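You operate a simulated robot arm through the tools that you are given. There is no shell and no other tool.

The job below is to be done with a simulated robot arm. You get a single attempt, and the scene is never put back.

JOB
Brush the buff slab clean, lay the grey pad on it and bed the red cone in the pad.
Fine: brush first; press the cone down till the clay grips it; brush back. Set down upright: white brush, what you pick out. What is to be rubbed or washed off counts as gone when no trace of it is left.

It is judged by the outcome, as a careful person would: the job done as asked, and still so three seconds after it is handed in. It fails if anything else is knocked over, pushed out of place, dropped, spilled or broken.

ROBOT AND FRAMES
A 6-joint arm with a four-finger gripper, fixed in place. Base frame: the origin is at the foot of the arm, x ahead of it, y to its left, z up. Units: mm, degrees, N and s.
Its first joint turns from -166.0 to 166.0 degrees. Payload 3.43 kg.
Tool frame: the origin (TCP) lies between the finger pads and is the grasp point; the fingertips stand 30 mm ahead of it; z points along the fingers, y is the line along which they close. The gripper opens to 120 mm. The gripper's body begins 85 mm behind the TCP.
Orientation is that of the tool frame in the base frame, as [roll, pitch, yaw] about the fixed x, y, z axes, in that order (R = Rz(yaw) Ry(pitch) Rx(roll)). With the fingers straight down and closing along the base's y, the tool's x points along the base's -x, its y along +y and its z along -z.

CONTROLS
- The arm moves only by the tool play_rows. Its argument "commands" is a list of rows, each an object of numbers (a shift or turn left out is 0, a gripper value left out holds the last): "tx", "ty", "tz": the shift along the base's x, y, z in mm; "rx", "ry", "rz": the turn, a rotation vector about the base's x, y, z in degrees; "gripper": the finger opening in mm, from 0 to 120. In form: [{"tx": .., "ty": .., "tz": .., "rx": .., "ry": .., "rz": .., "gripper": ..}, ...]. A call has 1 to 20 rows; each row shifts and turns the commanded pose from where the row before left it. A row lasts 0.2 s, in which the tool goes at most 50 mm and 8.6 degrees; a call with a longer step from one row to the next is refused whole, and so is a gripper value outside its range. Where a pose cannot be reached the arm comes as near as it can. A force on the tool above 60 N (or 10 N above the force at the start of the call, whichever is more), or a blocked arm, ends the call early, and 0.2 s more pass. Each finger halts on what it meets, pressing with about 29 N; the grip force reading is that of the motor and also rises with nothing between the fingers. The clock runs only during rows and for 0.2 s after the last one: add rows that do not move to give the fingers time. It gives the time, the measured TCP pose, the force on the tool (base axes), the opening and the grip force at its end, in the units of the frame above (readings bear some noise), with the torque about the TCP (base axes, N m) and any sound that the robot's microphone picked up, and new pictures: "views" is both (left out), scene, wrist or none.
- Cameras (640 x 400 px; columns grow to the right, rows downward): "scene" is fixed at [219.6, 650.6, 1491.1]; the picture's right is [-0.32, -0.95, 0.00], its down [-0.87, 0.29, -0.40] and it looks along [0.38, -0.13, -0.92] (base axes); focal length 331 px, centre (320, 200). "wrist" rides on the gripper at [71, -17, -121] in the tool frame; the picture's right is [0.23, 0.97, 0.00], its down [-0.81, 0.19, -0.55] and it looks along [-0.54, 0.13, 0.83] (tool axes); focal length 275 px, centre (320, 200). There is no depth. A picture from a camera that has moved, and an enlarged one, comes with that camera's place and axes in the base frame and with its lens.
- enlarge(camera, box): a new picture of the part [left, top, right, bottom] of that camera's present view, enlarged. The clock stands still meanwhile.
- close_job(): hands the job in; it is judged then, once.

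Nothing tells you positions but the pictures and the camera data. Unless the task says otherwise, let go and move clear before handing in.

The tools are called after "Emit:" as a command line: name --argument value ..., lists and objects as JSON in quotes. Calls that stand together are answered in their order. play_rows: Moves the arm, as the interface text tells. Its arguments: {"type":"object","properties":{"commands":{"type":"array","items":{"type":"object","properties":{"tx":{"type":"number"},"ty":{"type":"number"},"tz":{"type":"number"},"rx":{"type":"number"},"ry":{"type":"number"},"rz":{"type":"number"},"gripper":{"type":"number"}}}},"views":{"type":"string","enum":["both","scene","wrist","none"]}},"required":["commands"]} The other tools are called the same way: enlarge (camera, box) takes an enlarged picture of a part of a camera's view; close_job () hands the job in.

At the start:

```text
time: 0.0
tcp_pos: [185.1, 532.0, 1187.5]
tcp_rot: [180.0, -0.2, 180.0]
contact_force: [0.3, -0.1, 0.4]
torque: [-0.01, 0.01, 0.0]
opening: 120.1
grip_force: 0.0
```

scene: 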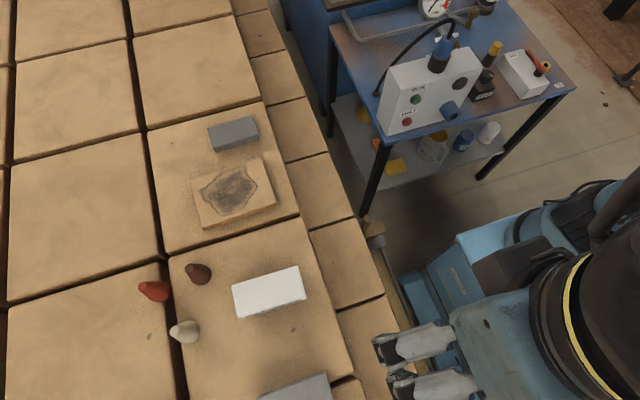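
wrist: 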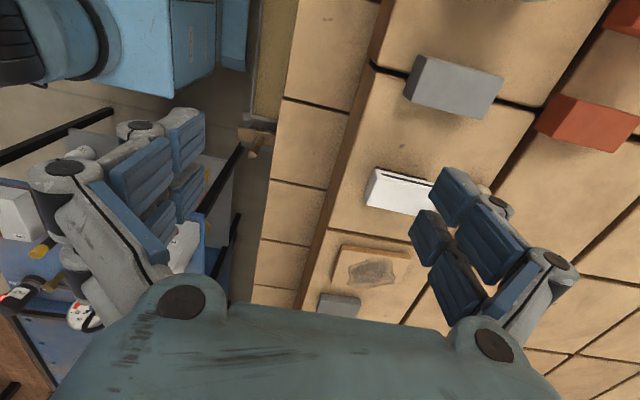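

I see a tiled work surface with a buff slab that has a dark stain, a grey block near it, a white block (probably the brush), three cones (red, brown, cream) and other grey/red blocks. I'll look closer before moving.

Emit:
enlarge --camera "scene" --box '[120, 100, 360, 250]'

Emit:
enlarge --camera "scene" --box '[100, 240, 360, 400]'

Emit:
enlarge --camera "wrist" --box '[300, 140, 500, 340]'

Emit:
enlarge --camera "wrist" --box '[360, 0, 640, 200]'

```text
2.67 times, centred on (240, 175) of scene
camera zoom: at [219.6, 650.6, 1491.1], right [-0.32, -0.95, 0.0], down [-0.87, 0.29, -0.4], along [0.38, -0.13, -0.92], focal length 882 px, centre (533, 267)
```

zoom: 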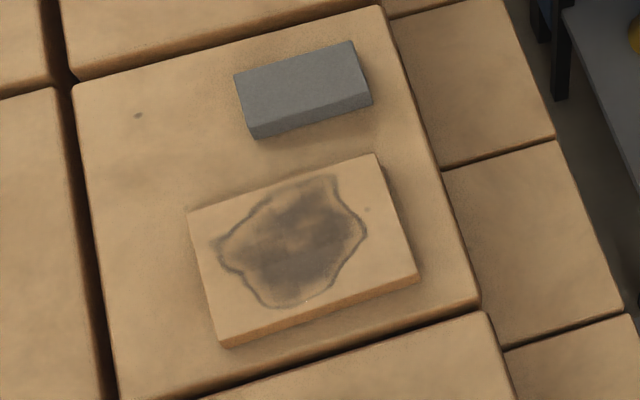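

```text
2.46 times, centred on (230, 320) of scene
camera zoom: at [219.6, 650.6, 1491.1], right [-0.32, -0.95, 0.0], down [-0.87, 0.29, -0.4], along [0.38, -0.13, -0.92], focal length 814 px, centre (542, -95)
```

zoom: 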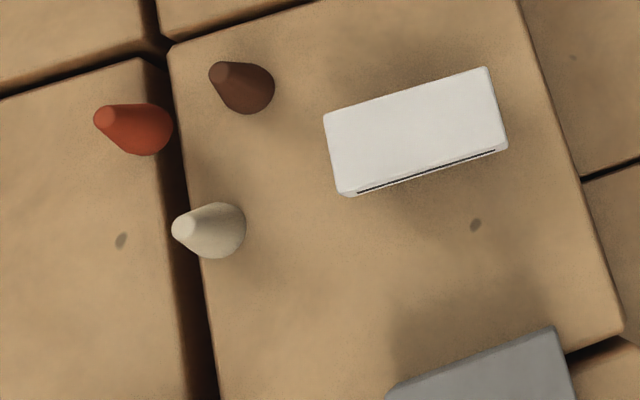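

```text
2.00 times, centred on (400, 240) of wrist
camera zoom: at [112.5, 514.8, 1308.0], right [-0.23, 0.97, 0.0], down [0.81, 0.19, 0.55], along [0.54, 0.13, -0.83], focal length 551 px, centre (160, 120)
```

zoom: 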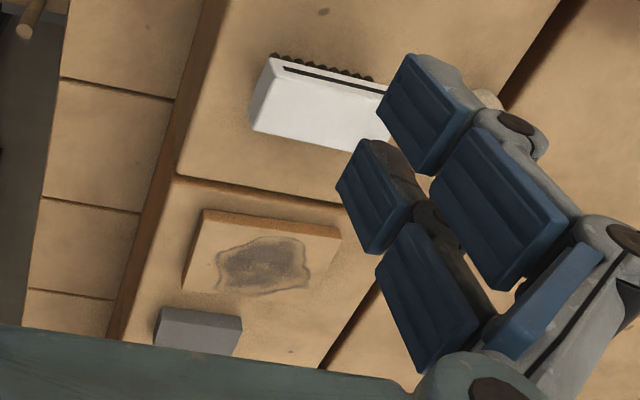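

```text
2.00 times, centred on (500, 100) of wrist
camera zoom: at [112.5, 514.8, 1308.0], right [-0.23, 0.97, 0.0], down [0.81, 0.19, 0.55], along [0.54, 0.13, -0.83], focal length 551 px, centre (-40, 400)
```

zoom: 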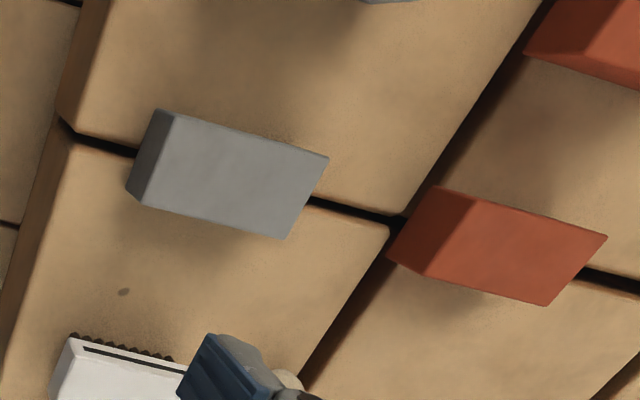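

The work surface seems to lie around z≈900, with the slab near (513, 718), the pad farther out near (650, 690), the brush near (325, 705) and the red cone near (388, 886). I'll move the wrist camera up over this area to measure positions properly.

Emit:
play_rows --commands '[{"tx": 20, "ty": 22, "tz": 0}, {"tx": 32, "ty": 24, "tz": 0}, {"tx": 32, "ty": 24, "tz": 0}, {"tx": 32, "ty": 24, "tz": 0}, {"tx": 32, "ty": 24, "tz": 0}, {"tx": 32, "ty": 24, "tz": 0}, {"tx": 20, "ty": 20, "tz": 0}, {"tx": 15, "ty": 6, "tz": 0}]'

```text
time: 1.8
tcp_pos: [386.5, 700.4, 1189.0]
tcp_rot: [179.9, 0.6, -179.9]
contact_force: [0.6, -0.4, 0.3]
torque: [0.03, -0.02, -0.02]
opening: 120.2
grip_force: 0.1
camera wrist: at [312.7, 682.3, 1308.3], right [-0.23, 0.97, 0.0], down [0.81, 0.19, 0.56], along [0.55, 0.13, -0.83], focal length 275 px, centre (320, 200)
```

scene: 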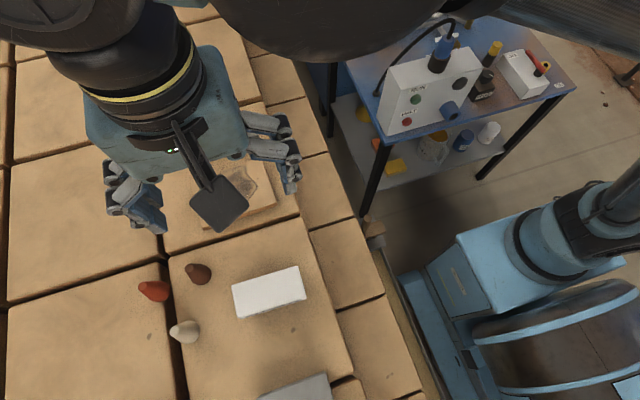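
wrist: 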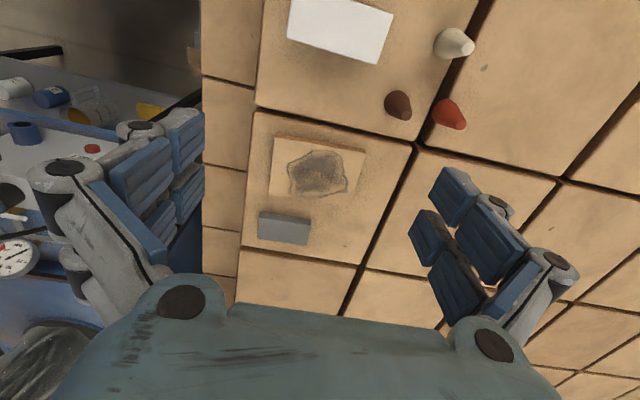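

All the pieces are now visible in one wrist picture. I'll enlarge to measure corners and check shapes.

Emit:
enlarge --camera "wrist" --box '[240, 110, 400, 260]'

Emit:
enlarge --camera "wrist" --box '[260, 0, 500, 150]'

Emit:
enlarge --camera "scene" --box '[120, 250, 220, 350]'

Emit:
enlarge --camera "scene" --box '[220, 250, 320, 330]'

```text
2.67 times, centred on (320, 185) of wrist
camera zoom: at [312.7, 682.3, 1308.3], right [-0.23, 0.97, 0.0], down [0.81, 0.19, 0.56], along [0.55, 0.13, -0.83], focal length 734 px, centre (320, 240)
```

zoom: 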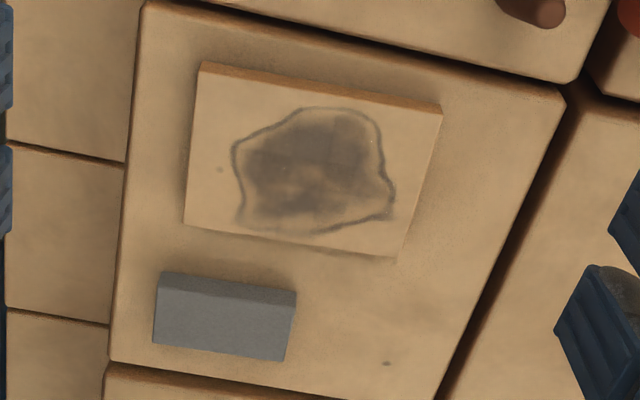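

```text
2.67 times, centred on (380, 75) of wrist
camera zoom: at [312.7, 682.3, 1308.3], right [-0.23, 0.97, 0.0], down [0.81, 0.19, 0.56], along [0.55, 0.13, -0.83], focal length 734 px, centre (160, 533)
```

zoom: 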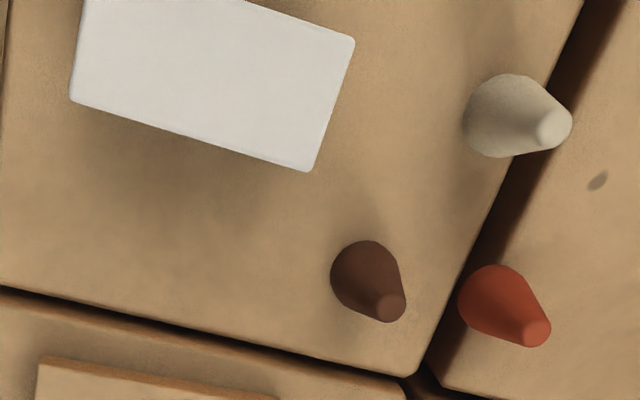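

```text
4.00 times, centred on (170, 300) of scene
camera zoom: at [219.6, 650.6, 1491.1], right [-0.32, -0.95, 0.0], down [-0.87, 0.29, -0.4], along [0.38, -0.13, -0.92], focal length 1323 px, centre (920, -200)
```

zoom: 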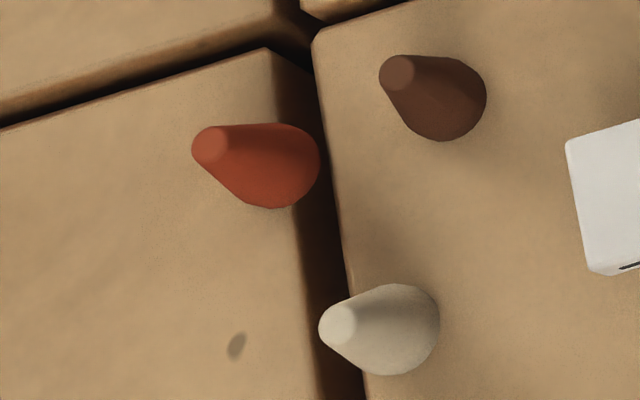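

```text
5.00 times, centred on (270, 290) of scene
camera zoom: at [219.6, 650.6, 1491.1], right [-0.32, -0.95, 0.0], down [-0.87, 0.29, -0.4], along [0.38, -0.13, -0.92], focal length 1654 px, centre (570, -250)
```

zoom: 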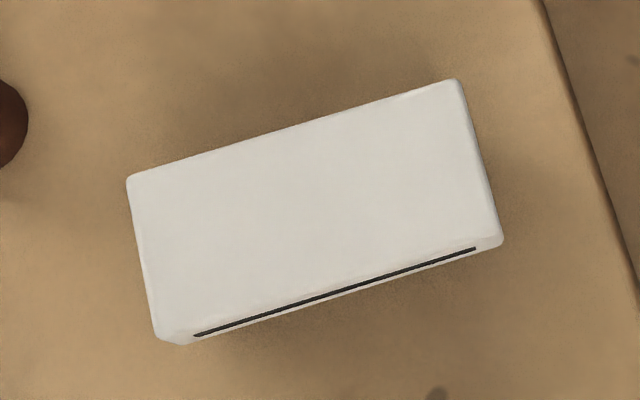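

The slab top is near (538, 722, z≈900), with everything aligned to the base axes. I'll turn the gripper 90° so the fingers close along x (across the brush's narrow side) while moving above the brush, then measure again.

Emit:
play_rows --commands '[{"tx": -6, "tz": -4, "rz": 8.18}, {"tx": -6, "tz": -4, "rz": 8.18}, {"tx": -6, "tz": -4, "rz": 8.18}, {"tx": -6, "tz": -4, "rz": 8.18}, {"tx": -6, "tz": -4, "rz": 8.18}, {"tx": -6, "tz": -4, "rz": 8.18}, {"tx": -6, "tz": -4, "rz": 8.18}, {"tx": -6, "tz": -4, "rz": 8.18}, {"tx": -6, "tz": -4, "rz": 8.18}, {"tx": -6, "tz": -4, "rz": 8.18}, {"rz": 8.2}, {}]'

```text
time: 4.4
tcp_pos: [327.1, 699.6, 1149.1]
tcp_rot: [180.0, 0.6, -89.8]
contact_force: [1.1, 0.8, 0.3]
torque: [-0.01, -0.02, 0.01]
opening: 120.2
grip_force: 0.0
camera wrist: at [342.4, 626.7, 1269.1], right [-0.97, -0.23, 0.0], down [-0.19, 0.8, 0.56], along [-0.13, 0.55, -0.83], focal length 275 px, centre (320, 200)
```

scene: 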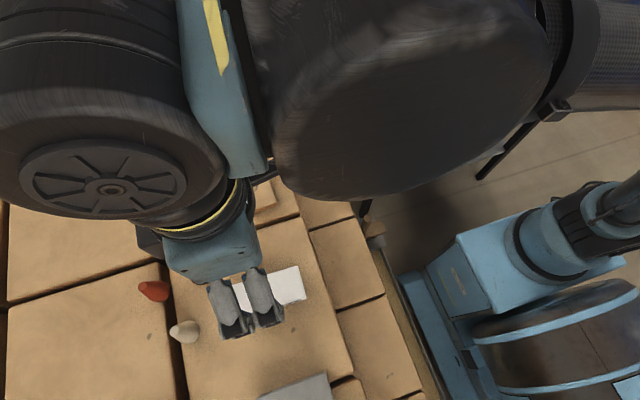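
wrist: 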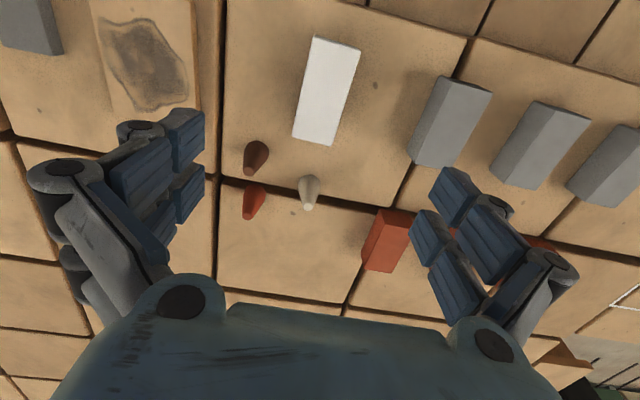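

The brush, three cones and bricks are visible. I'll enlarge for measurement from this new viewpoint.

Emit:
enlarge --camera "wrist" --box '[220, 20, 400, 230]'

Emit:
enlarge --camera "wrist" --box '[0, 0, 220, 140]'

```text
1.90 times, centred on (310, 125) of wrist
camera zoom: at [342.4, 626.7, 1269.1], right [-0.97, -0.23, 0.0], down [-0.19, 0.8, 0.56], along [-0.13, 0.55, -0.83], focal length 524 px, centre (339, 343)
```

zoom: 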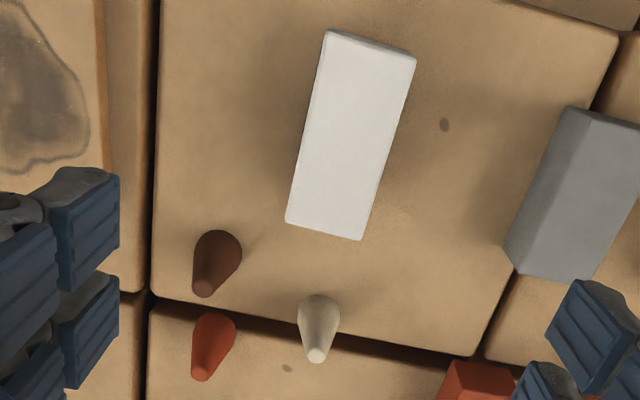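

```text
2.86 times, centred on (110, 70) of wrist
camera zoom: at [342.4, 626.7, 1269.1], right [-0.97, -0.23, 0.0], down [-0.19, 0.8, 0.56], along [-0.13, 0.55, -0.83], focal length 786 px, centre (920, 571)
```

zoom: 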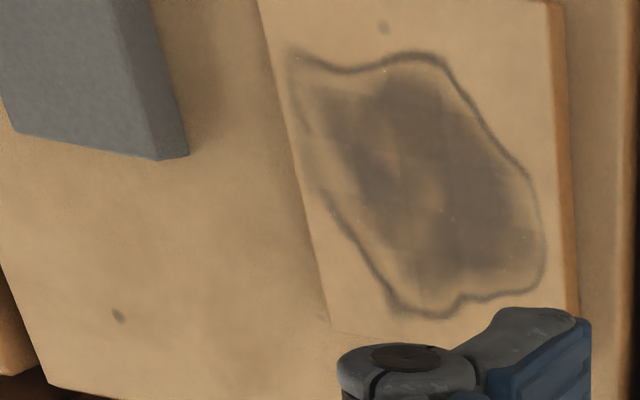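

The brush top comes out at about (321, 704, z≈946), roughly 110 mm (y) by 52 mm (x), turned about 2–3° from the y axis. I'll descend partway above it to refine heights.

Emit:
play_rows --commands '[{"tx": -3, "ty": 2, "tz": -25}, {"tx": -2, "ty": 2, "tz": -35}, {"tz": -25}, {"tz": -10}, {}]'

Emit:
enlarge --camera "wrist" --box '[200, 0, 440, 150]'

Emit:
enlarge --camera "scene" --box '[180, 240, 340, 360]'

```text
time: 5.6
tcp_pos: [320.5, 702.5, 1054.2]
tcp_rot: [179.8, 0.6, -90.0]
contact_force: [-0.4, -0.6, 0.3]
torque: [-0.01, 0.01, -0.04]
opening: 120.2
grip_force: 0.1
camera wrist: at [336.6, 630.5, 1173.4], right [-0.97, -0.23, 0.0], down [-0.19, 0.8, 0.56], along [-0.13, 0.55, -0.83], focal length 275 px, centre (320, 200)
```

scene: 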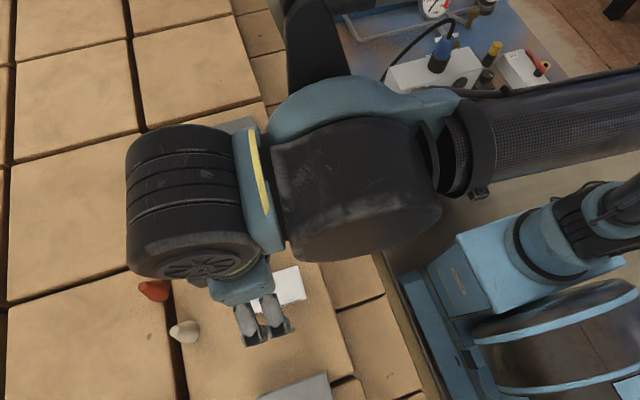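
wrist: 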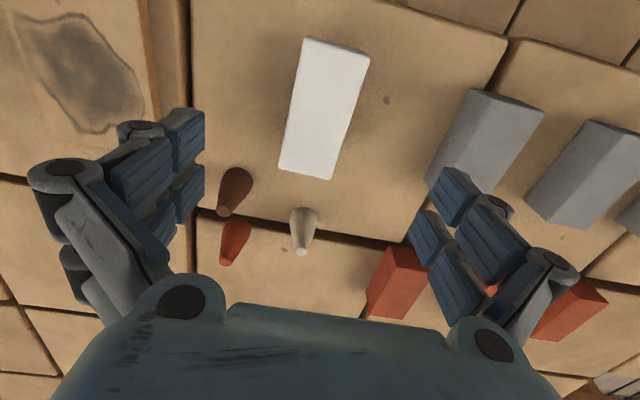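

```text
2.67 times, centred on (320, 75) of wrist
camera zoom: at [336.6, 630.5, 1173.4], right [-0.97, -0.23, 0.0], down [-0.19, 0.8, 0.56], along [-0.13, 0.55, -0.83], focal length 734 px, centre (320, 533)
```

zoom: 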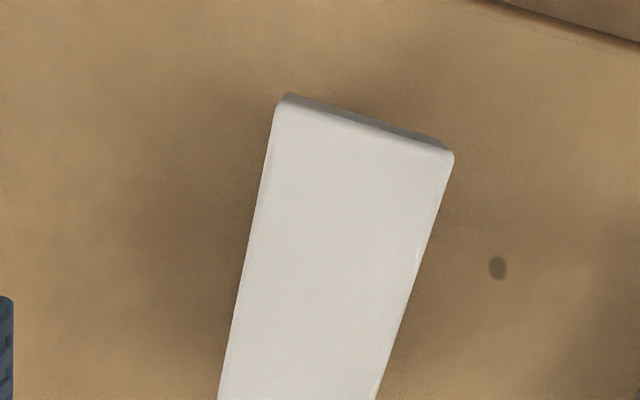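

```text
3.33 times, centred on (260, 300) of scene
camera zoom: at [219.6, 650.6, 1491.1], right [-0.32, -0.95, 0.0], down [-0.87, 0.29, -0.4], along [0.38, -0.13, -0.92], focal length 1103 px, centre (520, -133)
```

zoom: 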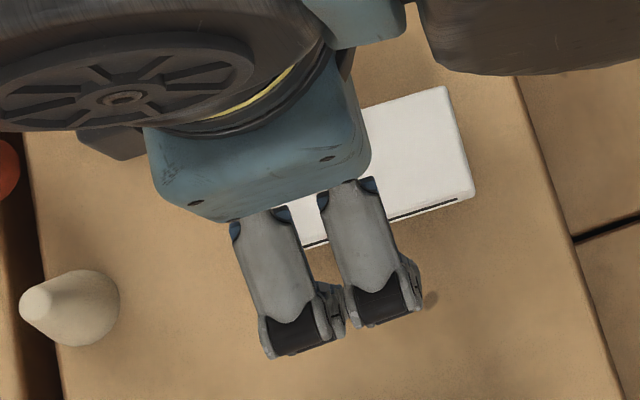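

Table spot triangulates to z≈895, brush top z≈946, brush centre (320, 704). I'll align by −2°, descend with open fingers around the brush so the tips stay ~20 mm above the table.

Emit:
play_rows --commands '[{"ty": 1.5, "tz": -25, "rz": -2}, {"tz": -30}, {"tz": -25}, {"tz": -15}, {"tz": -10}, {"tz": -4}, {}]'

Emit:
enlarge --camera "wrist" --box '[180, 60, 460, 300]'

Emit:
enlarge --camera "scene" --box '[180, 240, 340, 360]'

```text
time: 7.2
tcp_pos: [320.8, 703.0, 946.4]
tcp_rot: [179.8, 0.6, -92.0]
contact_force: [0.9, -0.1, 0.7]
torque: [0.0, -0.02, -0.02]
opening: 119.9
grip_force: 0.1
camera wrist: at [334.7, 631.5, 1065.5], right [-0.98, -0.2, 0.0], down [-0.16, 0.81, 0.56], along [-0.11, 0.55, -0.83], focal length 275 px, centre (320, 200)
```

scene: 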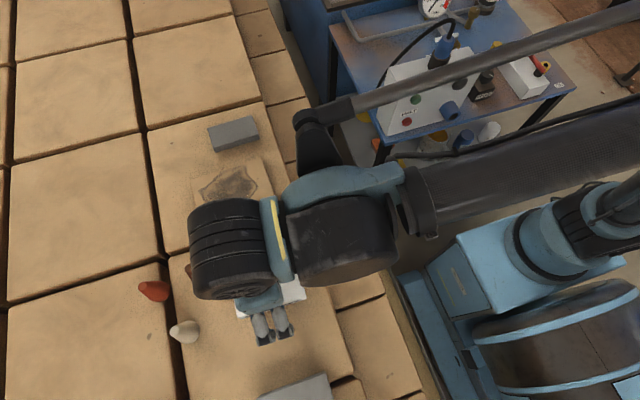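
wrist: 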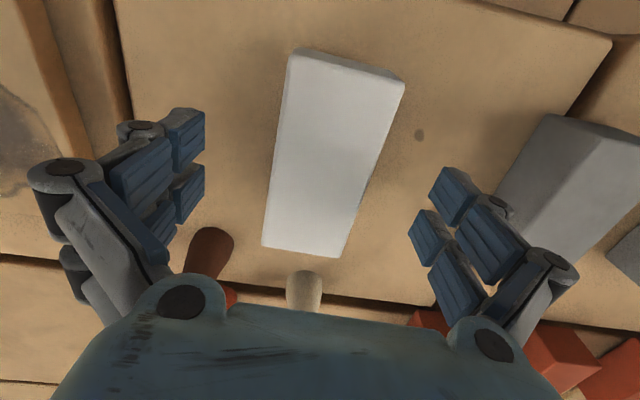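

```text
1.67 times, centred on (320, 180) of wrist
camera zoom: at [334.7, 631.5, 1065.5], right [-0.98, -0.2, 0.0], down [-0.16, 0.81, 0.56], along [-0.11, 0.55, -0.83], focal length 459 px, centre (320, 233)
```

zoom: 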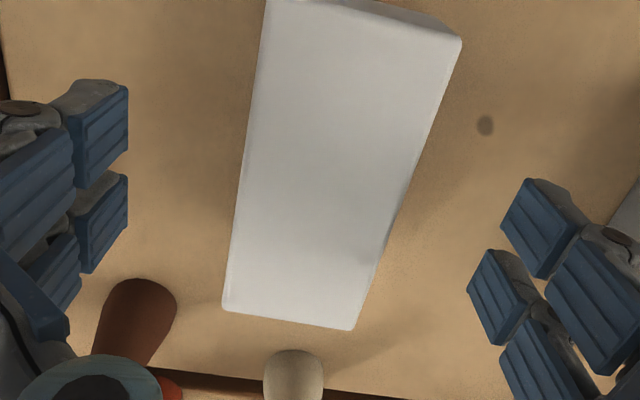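

```text
3.33 times, centred on (260, 300) of scene
camera zoom: at [219.6, 650.6, 1491.1], right [-0.32, -0.95, 0.0], down [-0.87, 0.29, -0.4], along [0.38, -0.13, -0.92], focal length 1103 px, centre (520, -133)
```

zoom: 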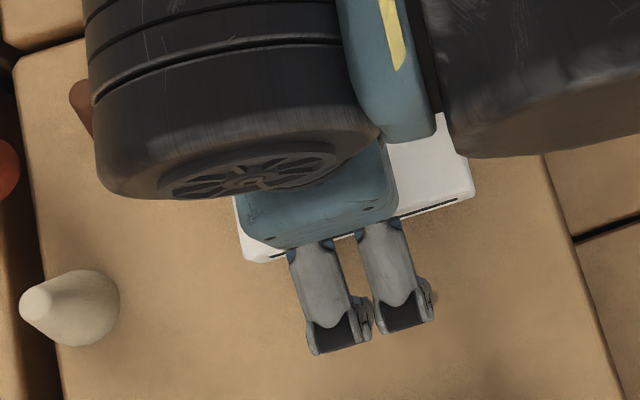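

The open fingers straddle the brush evenly; the table refines to about z≈888 and the brush top to ≈940. I'll go down another 8 mm and close on the brush body.

Emit:
play_rows --commands '[{"tz": -5}, {"tz": -3}, {"gripper": 80}, {"gripper": 60}, {"gripper": 35}, {"gripper": 35}, {"gripper": 35}]'

Emit:
enlarge --camera "wrist" --box '[180, 60, 460, 300]'

```text
time: 8.8
tcp_pos: [322.5, 704.3, 937.4]
tcp_rot: [179.8, 0.5, -92.0]
contact_force: [0.6, 0.5, 1.8]
torque: [0.16, -0.08, 0.0]
opening: 53.5
grip_force: 29.1
camera wrist: at [335.1, 632.2, 1057.2], right [-0.98, -0.2, 0.0], down [-0.16, 0.81, 0.56], along [-0.11, 0.55, -0.83], focal length 275 px, centre (320, 200)
```

scene: 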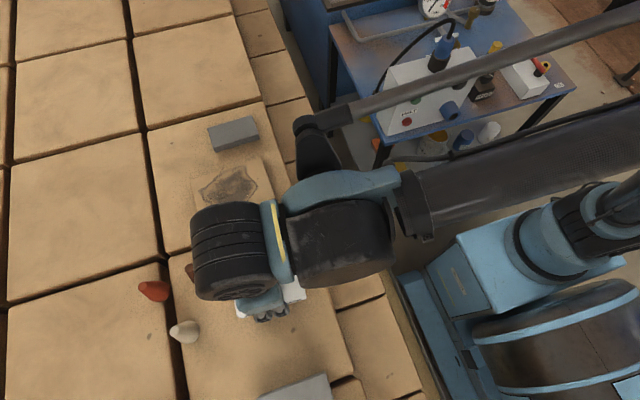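
wrist: 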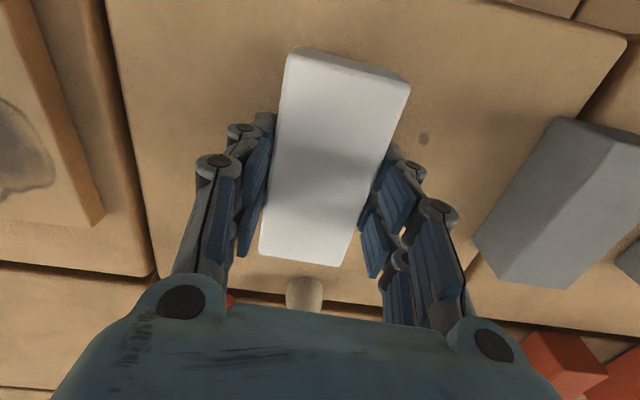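

```text
1.67 times, centred on (320, 180) of wrist
camera zoom: at [335.1, 632.2, 1057.2], right [-0.98, -0.2, 0.0], down [-0.16, 0.81, 0.56], along [-0.11, 0.55, -0.83], focal length 459 px, centre (320, 233)
```

zoom: 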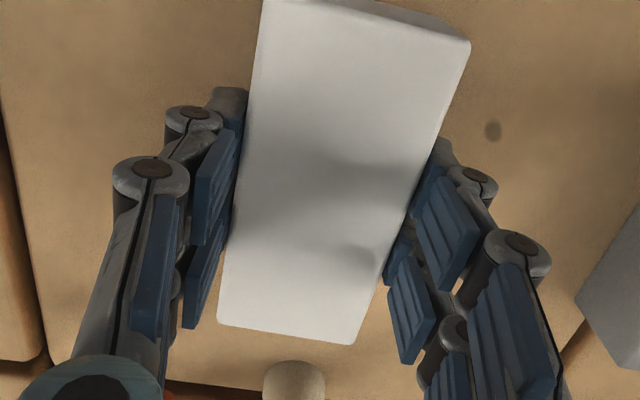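

The brush is held (opening 53.5, grip 29 N) with its resting TCP height z=937.4 — I'll remember (321, 704, 937.4, yaw −92) for putting it back. Next I lift it straight up and carry it over the slab centre, about (537, 722).

Emit:
play_rows --commands '[{"tz": 5}, {"tz": 15}, {"tz": 25}, {"tz": 30}, {"tx": 10, "tz": 10}, {"tx": 30, "ty": 3}, {"tx": 35, "ty": 4}, {"tx": 35, "ty": 4}, {"tx": 35, "ty": 4}, {"tx": 35, "ty": 4}, {"tx": 25, "ty": 3}, {"tx": 10, "ty": 2}, {}]'

Emit:
enlarge --camera "wrist" --box '[180, 20, 460, 300]'

Emit:
enlarge --camera "scene" --box '[140, 100, 340, 250]'

```text
time: 11.6
tcp_pos: [536.1, 727.7, 1023.1]
tcp_rot: [179.9, 0.6, -92.1]
contact_force: [0.7, -0.2, 0.6]
torque: [0.02, 0.04, 0.03]
opening: 35.0
grip_force: 0.1
camera wrist: at [549.9, 655.3, 1143.8], right [-0.98, -0.2, 0.0], down [-0.16, 0.81, 0.56], along [-0.11, 0.55, -0.83], focal length 275 px, centre (320, 200)
```

scene: 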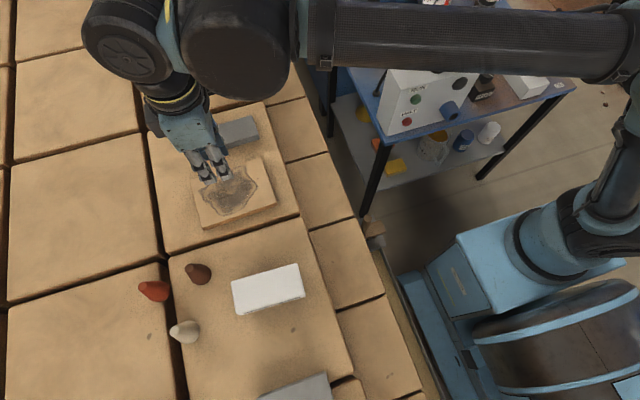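
wrist: 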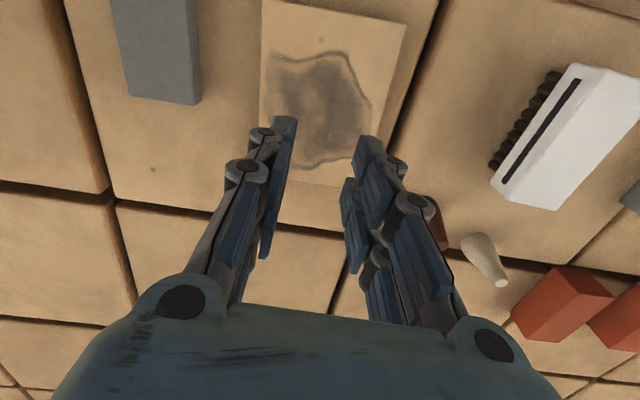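

```text
1.43 times, centred on (320, 160) of wrist
camera zoom: at [549.9, 655.3, 1143.8], right [-0.98, -0.2, 0.0], down [-0.16, 0.81, 0.56], along [-0.11, 0.55, -0.83], focal length 393 px, centre (320, 257)
```

zoom: 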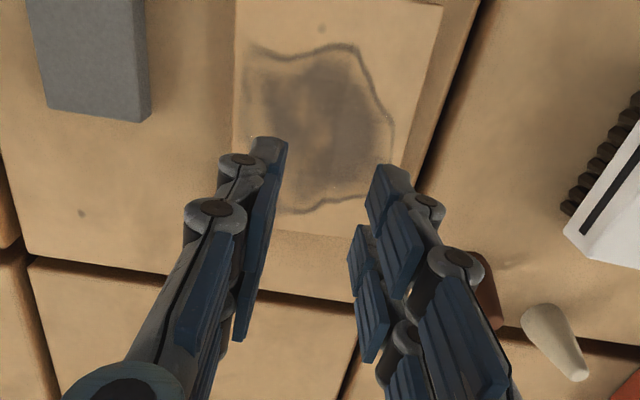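

```text
2.67 times, centred on (240, 175) of scene
camera zoom: at [219.6, 650.6, 1491.1], right [-0.32, -0.95, 0.0], down [-0.87, 0.29, -0.4], along [0.38, -0.13, -0.92], focal length 882 px, centre (533, 267)
```

zoom: 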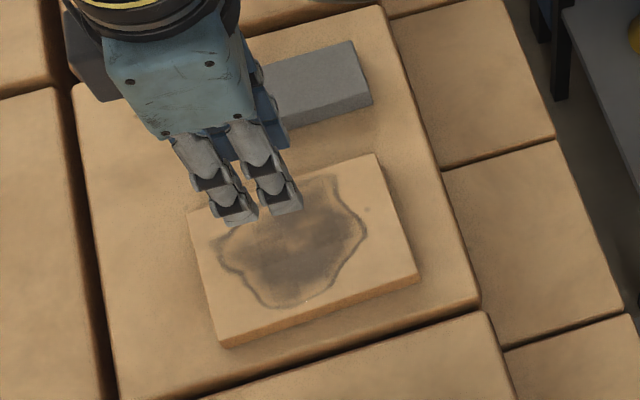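

The fingers came up empty (opening 35): the brush slipped out and is still at its place. I'll look closely at whether it moved and how its sides are shaped.

Emit:
enlarge --camera "scene" --box '[220, 250, 320, 330]'

Emit:
enlarge --camera "wrist" --box '[460, 40, 640, 240]'

Emit:
enlarge --camera "wrist" --box '[60, 0, 440, 240]'

```text
5.00 times, centred on (270, 290) of scene
camera zoom: at [219.6, 650.6, 1491.1], right [-0.32, -0.95, 0.0], down [-0.87, 0.29, -0.4], along [0.38, -0.13, -0.92], focal length 1654 px, centre (570, -250)
```

zoom: 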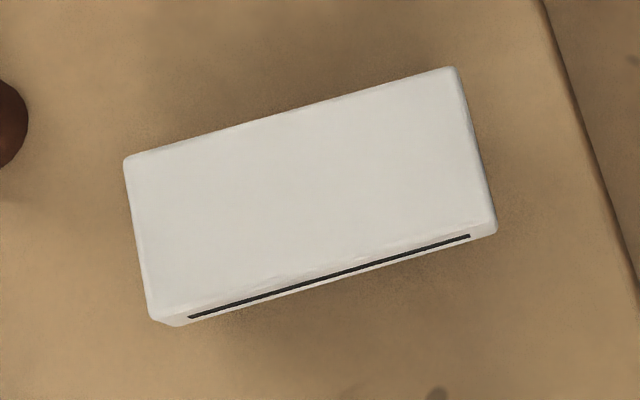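

```text
2.00 times, centred on (550, 140) of wrist
camera zoom: at [549.9, 655.3, 1143.8], right [-0.98, -0.2, 0.0], down [-0.16, 0.81, 0.56], along [-0.11, 0.55, -0.83], focal length 551 px, centre (-140, 320)
```

zoom: 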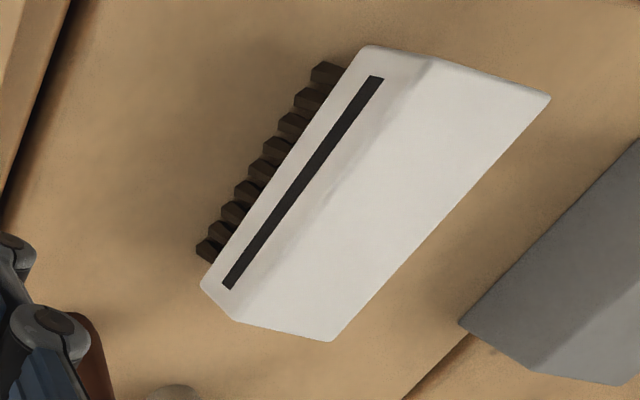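

```text
1.67 times, centred on (250, 120) of wrist
camera zoom: at [549.9, 655.3, 1143.8], right [-0.98, -0.2, 0.0], down [-0.16, 0.81, 0.56], along [-0.11, 0.55, -0.83], focal length 459 px, centre (437, 333)
```

zoom: 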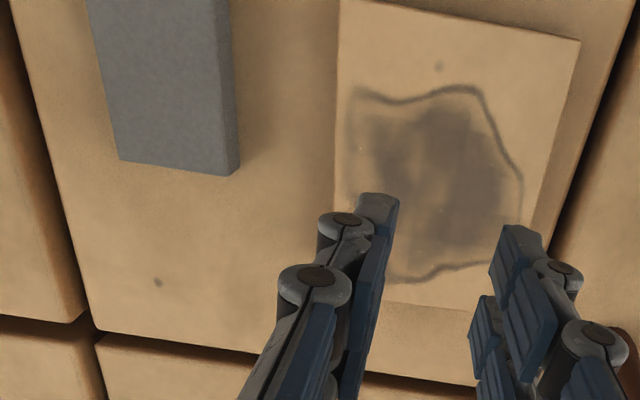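

The brush only shifted ~4 mm and stands as before: its body spans z≈902–936 with bristles beneath (table ≈888), so my grip was too high on it. I'll go back, open, and grip lower (TCP ≈ 922).

Emit:
play_rows --commands '[{"gripper": 120}, {"gripper": 120}, {"tx": -15, "ty": -2}, {"tx": -32, "ty": -3}, {"tx": -36, "ty": -4}, {"tx": -36, "ty": -4}, {"tx": -36, "ty": -4}, {"tx": -32, "ty": -3}, {"tx": -18, "ty": -2}, {"tx": -6, "ty": -1, "rz": -1}, {"tz": -20}, {"tz": -25}, {"tz": -15}, {}]'

Emit:
enlarge --camera "wrist" --box '[180, 40, 460, 280]'

```text
time: 14.6
tcp_pos: [324.9, 706.7, 960.8]
tcp_rot: [179.9, 0.6, -93.0]
contact_force: [-0.3, -0.1, -0.2]
torque: [0.01, 0.01, 0.0]
opening: 119.9
grip_force: 0.2
camera wrist: at [336.2, 632.7, 1081.6], right [-0.98, -0.18, 0.0], down [-0.15, 0.81, 0.56], along [-0.1, 0.55, -0.83], focal length 275 px, centre (320, 200)
```

scene: 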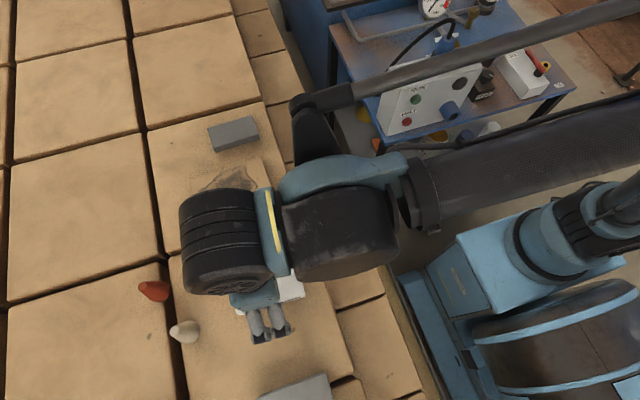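
wrist: 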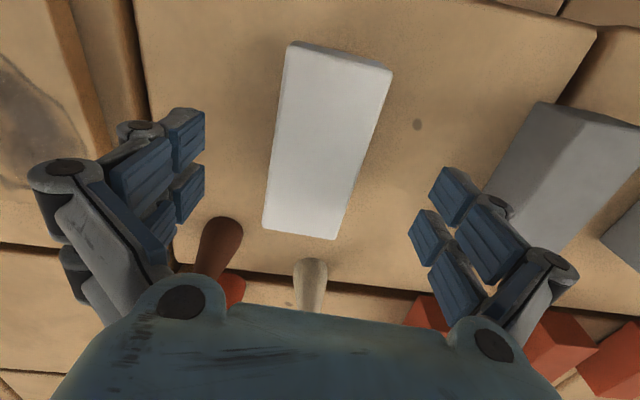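

```text
1.67 times, centred on (320, 160) of wrist
camera zoom: at [336.2, 632.7, 1081.6], right [-0.98, -0.18, 0.0], down [-0.15, 0.81, 0.56], along [-0.1, 0.55, -0.83], focal length 459 px, centre (320, 267)
```

zoom: 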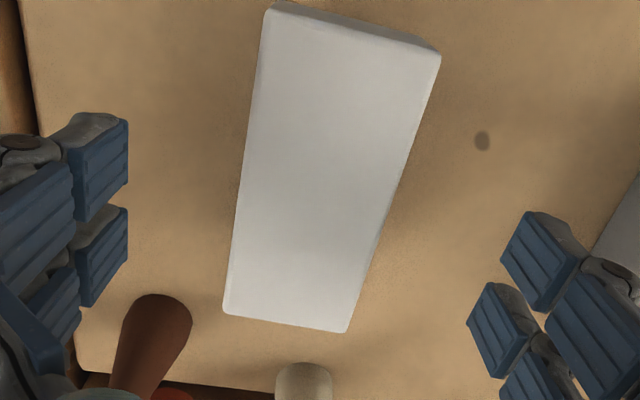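

The gripper is centred on the brush (324.8, 705) within a millimetre. I'll descend to TCP ≈ 925, close, and lift only slightly to check the hold.

Emit:
play_rows --commands '[{"tz": -15, "ty": -1}, {"tz": -12}, {"tz": -6}, {"tz": -3}, {}]' --views "none"

Emit:
play_rows --commands '[{"gripper": 85}, {"gripper": 65}, {"gripper": 40}, {"gripper": 30}, {"gripper": 30}, {"gripper": 30}]' --views "both"

```text
time: 15.8
tcp_pos: [326.3, 706.9, 926.7]
tcp_rot: [179.9, 0.6, -93.0]
contact_force: [0.5, -0.5, -0.4]
torque: [0.0, 0.01, -0.05]
opening: 120.2
grip_force: 0.1
```

```text
time: 17.2
tcp_pos: [325.2, 705.4, 926.1]
tcp_rot: [179.9, 0.6, -93.0]
contact_force: [-0.2, -0.1, 0.4]
torque: [-0.03, 0.02, 0.03]
opening: 53.1
grip_force: 29.1
camera wrist: at [337.2, 632.3, 1046.8], right [-0.98, -0.18, 0.0], down [-0.15, 0.81, 0.56], along [-0.1, 0.55, -0.83], focal length 275 px, centre (320, 200)
```

scene: 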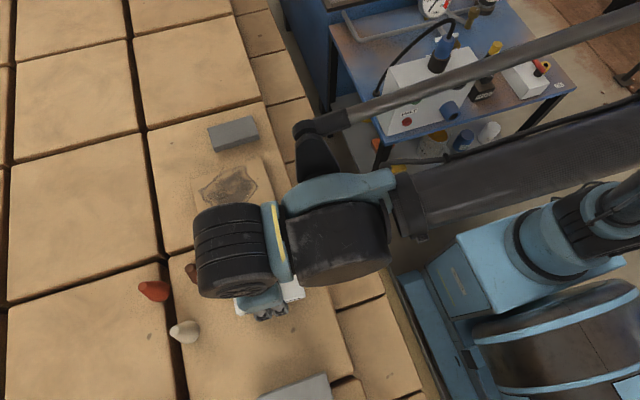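
wrist: 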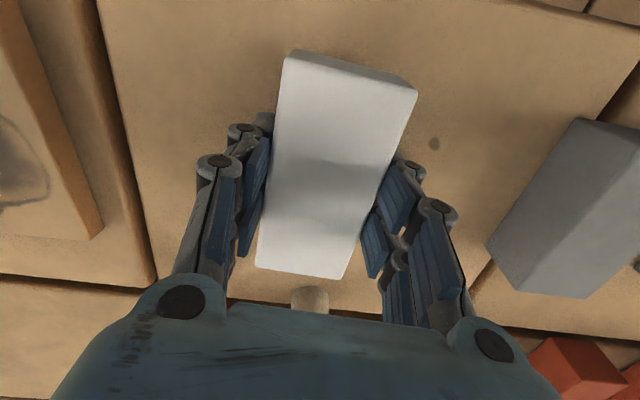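

The grip closed on 53.1 mm with 29 N again, lower this time. A small slow lift will show whether it holds.

Emit:
play_rows --commands '[{"tz": 2}, {"tz": 2}, {"tz": 2}, {"tz": 2}, {}]' --views "none"

Emit:
enlarge --camera "wrist" --box '[180, 40, 460, 300]'

```text
time: 18.4
tcp_pos: [324.9, 707.1, 934.7]
tcp_rot: [179.8, 0.6, -93.0]
contact_force: [0.1, -0.5, -1.0]
torque: [-0.02, 0.01, 0.03]
opening: 53.3
grip_force: 29.2
```

```text
1.54 times, centred on (320, 170) of wrist
camera zoom: at [336.6, 632.5, 1053.5], right [-0.98, -0.18, 0.0], down [-0.15, 0.81, 0.56], along [-0.1, 0.55, -0.83], focal length 424 px, centre (320, 246)
```

zoom: 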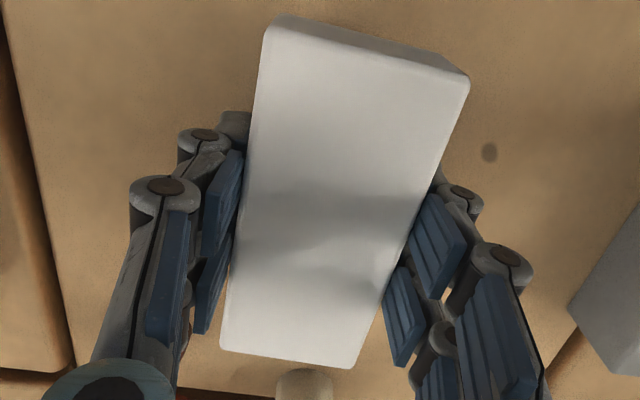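

The brush rises with the gripper (opening 53.3, ~1 N of weight, unchanged in the wrist picture). I'll lift higher and carry it gently over the slab.

Emit:
play_rows --commands '[{"tz": 5}, {"tz": 10}, {"tz": 15}, {"tz": 15}, {"tz": 10}, {"tz": 5}, {}]' --views "none"

Emit:
play_rows --commands '[{"tx": 6, "ty": 0.5}, {"tx": 14, "ty": 1.5}, {"tx": 22, "ty": 2}, {"tx": 25, "ty": 3}, {"tx": 25, "ty": 3}, {"tx": 25, "ty": 3}, {"tx": 25, "ty": 3}, {"tx": 25, "ty": 3}, {"tx": 22, "ty": 2}, {"tx": 14, "ty": 1}, {"tx": 6}, {}]'

Emit:
enlarge --camera "scene" --box '[140, 100, 340, 250]'

Emit:
enlarge --camera "wrist" --box '[140, 0, 500, 300]'

```text
time: 20.0
tcp_pos: [324.7, 705.4, 993.5]
tcp_rot: [179.8, 0.6, -93.1]
contact_force: [0.4, 0.4, -0.7]
torque: [-0.01, -0.01, -0.01]
opening: 53.1
grip_force: 29.1
```

```text
time: 22.6
tcp_pos: [534.5, 726.9, 991.7]
tcp_rot: [179.9, 0.6, -93.0]
contact_force: [0.7, -0.5, -1.4]
torque: [-0.04, -0.02, 0.0]
opening: 53.2
grip_force: 29.2
camera wrist: at [546.6, 654.5, 1113.1], right [-0.98, -0.18, 0.0], down [-0.15, 0.81, 0.56], along [-0.1, 0.55, -0.83], focal length 275 px, centre (320, 200)
```

scene: 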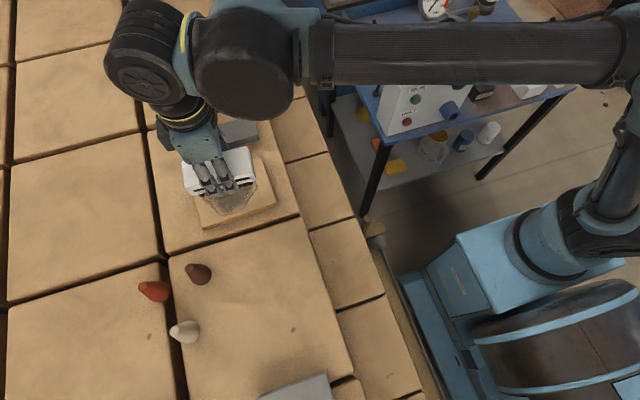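
wrist: 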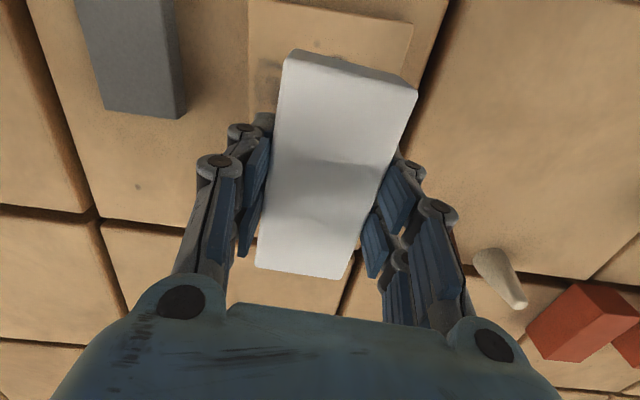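

```text
2.67 times, centred on (240, 175) of scene
camera zoom: at [219.6, 650.6, 1491.1], right [-0.32, -0.95, 0.0], down [-0.87, 0.29, -0.4], along [0.38, -0.13, -0.92], focal length 882 px, centre (533, 267)
```

zoom: 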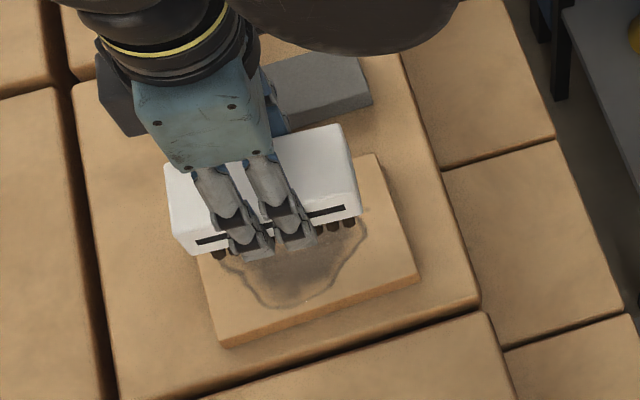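

```text
1.33 times, centred on (320, 150) of wrist
camera zoom: at [546.6, 654.5, 1113.1], right [-0.98, -0.18, 0.0], down [-0.15, 0.81, 0.56], along [-0.1, 0.55, -0.83], focal length 367 px, centre (320, 267)
```

zoom: 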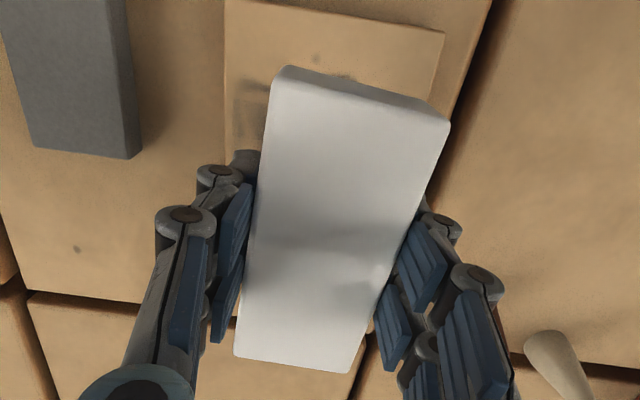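

The brush is held firmly over the slab; slab top computes to z≈909, so contact should come near TCP z≈946. I'll descend gradually and watch the force.

Emit:
play_rows --commands '[{"tz": -10}, {"tz": -14}, {"tz": -9}, {"tz": -4}, {}]' --views "none"

Emit:
play_rows --commands '[{"tz": -2}, {"tz": -2}, {"tz": -1}, {}]' --views "none"

Emit:
play_rows --commands '[{"tz": -1}, {"tz": -1}, {}]' --views "none"

Emit:
play_rows --commands '[{"tz": -1}, {}]' --views "both"

```text
time: 23.8
tcp_pos: [533.8, 728.9, 958.0]
tcp_rot: [179.9, 0.6, -92.8]
contact_force: [0.6, -1.1, -1.1]
torque: [0.02, 0.0, 0.01]
opening: 52.9
grip_force: 28.7
```

```text
time: 24.8
tcp_pos: [533.3, 727.4, 952.1]
tcp_rot: [179.9, 0.5, -92.9]
contact_force: [0.1, 0.7, -1.5]
torque: [0.0, 0.0, 0.02]
opening: 53.1
grip_force: 29.5
```

```text
time: 25.6
tcp_pos: [532.8, 727.4, 950.4]
tcp_rot: [179.9, 0.6, -93.1]
contact_force: [0.7, 0.9, -1.5]
torque: [0.03, 0.03, 0.02]
opening: 53.2
grip_force: 28.8
```

```text
time: 26.2
tcp_pos: [533.7, 727.6, 948.1]
tcp_rot: [179.9, 0.6, -93.1]
contact_force: [-0.1, 0.5, -1.3]
torque: [0.0, 0.01, -0.02]
opening: 53.1
grip_force: 29.0
camera wrist: at [545.9, 654.1, 1069.2], right [-0.98, -0.18, 0.0], down [-0.15, 0.81, 0.56], along [-0.1, 0.55, -0.83], focal length 275 px, centre (320, 200)
```

scene: 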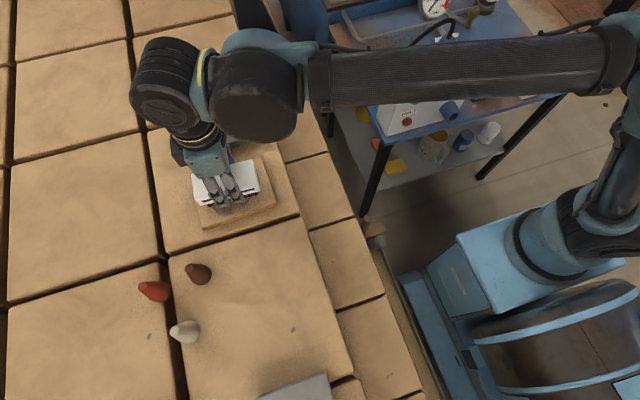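
wrist: 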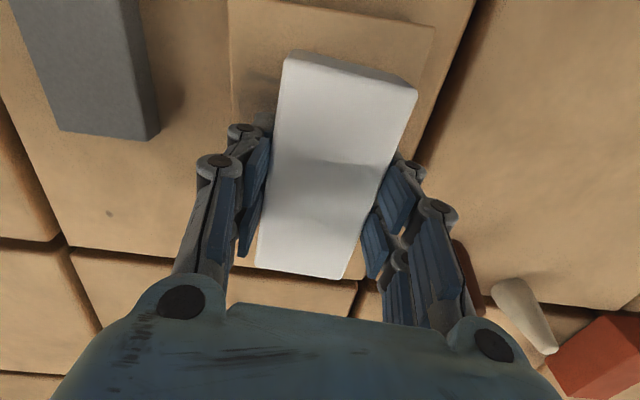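

No contact yet at TCP z≈948. I'll keep lowering by 1 mm steps.

Emit:
play_rows --commands '[{"tz": -1}, {}]' --views "none"

Emit:
play_rows --commands '[{"tz": -1}, {}]' --views "none"

Emit:
play_rows --commands '[{"tz": -1}, {}]' --views "none"

Emit:
enlarge --camera "scene" --box '[180, 140, 300, 230]'

```text
time: 26.8
tcp_pos: [533.6, 726.8, 947.3]
tcp_rot: [179.9, 0.6, -93.0]
contact_force: [-0.3, -0.1, -1.2]
torque: [-0.02, 0.02, -0.02]
opening: 52.9
grip_force: 28.9
```

```text
time: 27.4
tcp_pos: [534.9, 726.1, 945.7]
tcp_rot: [179.9, 0.6, -93.0]
contact_force: [-0.2, 0.1, -0.6]
torque: [-0.04, 0.0, 0.02]
opening: 53.4
grip_force: 29.1
```

```text
time: 28.0
tcp_pos: [533.9, 726.5, 945.9]
tcp_rot: [179.9, 0.5, -93.1]
contact_force: [-0.1, 0.0, -1.3]
torque: [-0.03, 0.0, 0.01]
opening: 52.8
grip_force: 29.3
```

```text
4.44 times, centred on (240, 185) of scene
camera zoom: at [219.6, 650.6, 1491.1], right [-0.32, -0.95, 0.0], down [-0.87, 0.29, -0.4], along [0.38, -0.13, -0.92], focal length 1470 px, centre (676, 267)
```

zoom: 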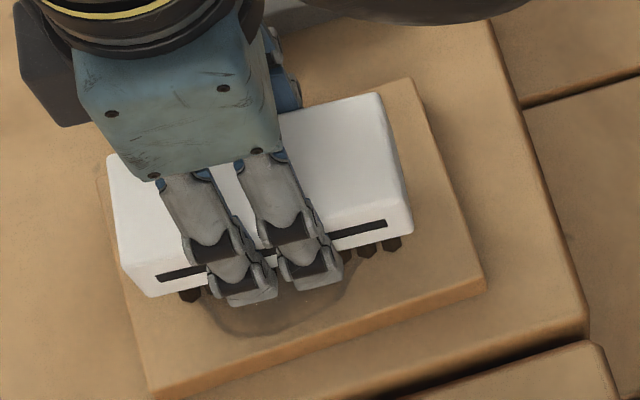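

The brush hovers just over the slab. I continue downward in 1 mm steps until the force turns.

Emit:
play_rows --commands '[{"tz": -1}, {}]' --views "none"

Emit:
play_rows --commands '[{"tz": -1}, {}]' --views "none"

Emit:
play_rows --commands '[{"tz": -1}, {}]' --views "none"

```text
time: 28.6
tcp_pos: [533.9, 727.2, 944.5]
tcp_rot: [179.9, 0.6, -93.0]
contact_force: [1.7, 6.1, 13.8]
torque: [-0.05, 0.19, -0.05]
opening: 53.2
grip_force: 29.3
```

```text
time: 29.2
tcp_pos: [533.7, 727.2, 944.1]
tcp_rot: [179.9, 0.6, -93.0]
contact_force: [-3.3, 2.3, 22.1]
torque: [0.08, 0.17, -0.02]
opening: 53.0
grip_force: 29.2
```

```text
time: 29.8
tcp_pos: [533.8, 726.4, 942.4]
tcp_rot: [179.9, 0.6, -93.0]
contact_force: [0.0, -5.4, 21.2]
torque: [-0.25, 0.04, -0.02]
opening: 53.2
grip_force: 29.1
```

Contact at TCP z≈945 and now 21 N, more than needed. I'll ease up a little and then sweep along x in slow strokes.

Emit:
play_rows --commands '[{"tz": 1}, {}]' --views "none"

```text
time: 30.4
tcp_pos: [534.1, 728.1, 943.0]
tcp_rot: [179.9, 0.6, -93.1]
contact_force: [0.7, 0.2, -0.4]
torque: [-0.02, -0.02, 0.03]
opening: 53.4
grip_force: 29.0
```

Emit:
play_rows --commands '[{"tz": -0.6}, {}]' --views "none"

```text
time: 31.0
tcp_pos: [534.7, 727.6, 944.4]
tcp_rot: [179.9, 0.6, -93.1]
contact_force: [-0.6, 2.6, 6.1]
torque: [0.06, -0.02, 0.0]
opening: 53.4
grip_force: 29.1
```

Light pressure of about 6 N now. I'll make a first slow stroke along +x and back, and check both the stain and that the slab stays put.

Emit:
play_rows --commands '[{"tx": 4}, {"tx": 8}, {"tx": 8}, {"tx": 8}, {"tx": 6}, {"tx": 4}, {"tx": -4}, {"tx": -8}, {"tx": -8}, {"tx": -8}, {"tx": -6}, {"tx": -4}, {}]'

Emit:
enlarge --camera "scene" --box '[180, 140, 300, 230]'

```text
time: 33.8
tcp_pos: [533.4, 727.6, 942.3]
tcp_rot: [179.9, 0.8, -93.0]
contact_force: [7.2, -0.2, 21.7]
torque: [-0.03, -0.28, -0.02]
opening: 53.1
grip_force: 28.8
camera wrist: at [544.6, 653.7, 1063.1], right [-0.98, -0.18, 0.0], down [-0.15, 0.81, 0.56], along [-0.1, 0.55, -0.83], focal length 275 px, centre (320, 200)
```

scene: 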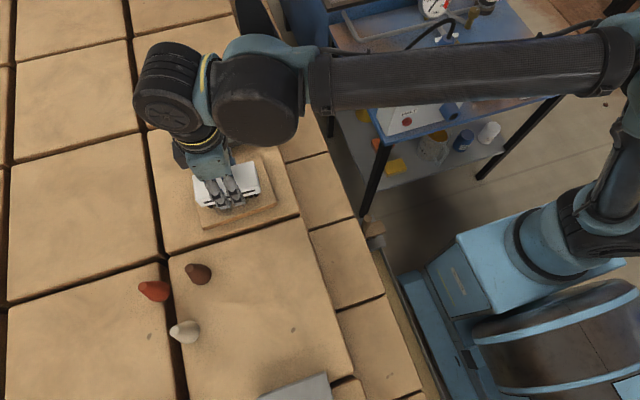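
wrist: 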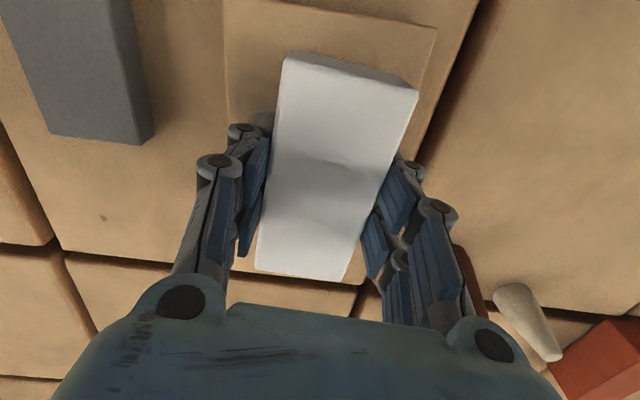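

```text
4.44 times, centred on (240, 185) of scene
camera zoom: at [219.6, 650.6, 1491.1], right [-0.32, -0.95, 0.0], down [-0.87, 0.29, -0.4], along [0.38, -0.13, -0.92], focal length 1470 px, centre (676, 267)
```

zoom: 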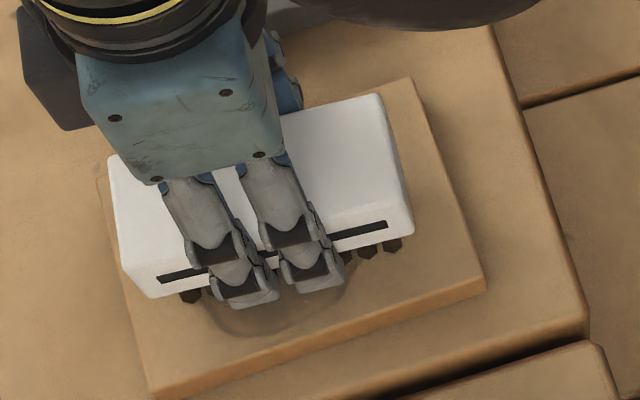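

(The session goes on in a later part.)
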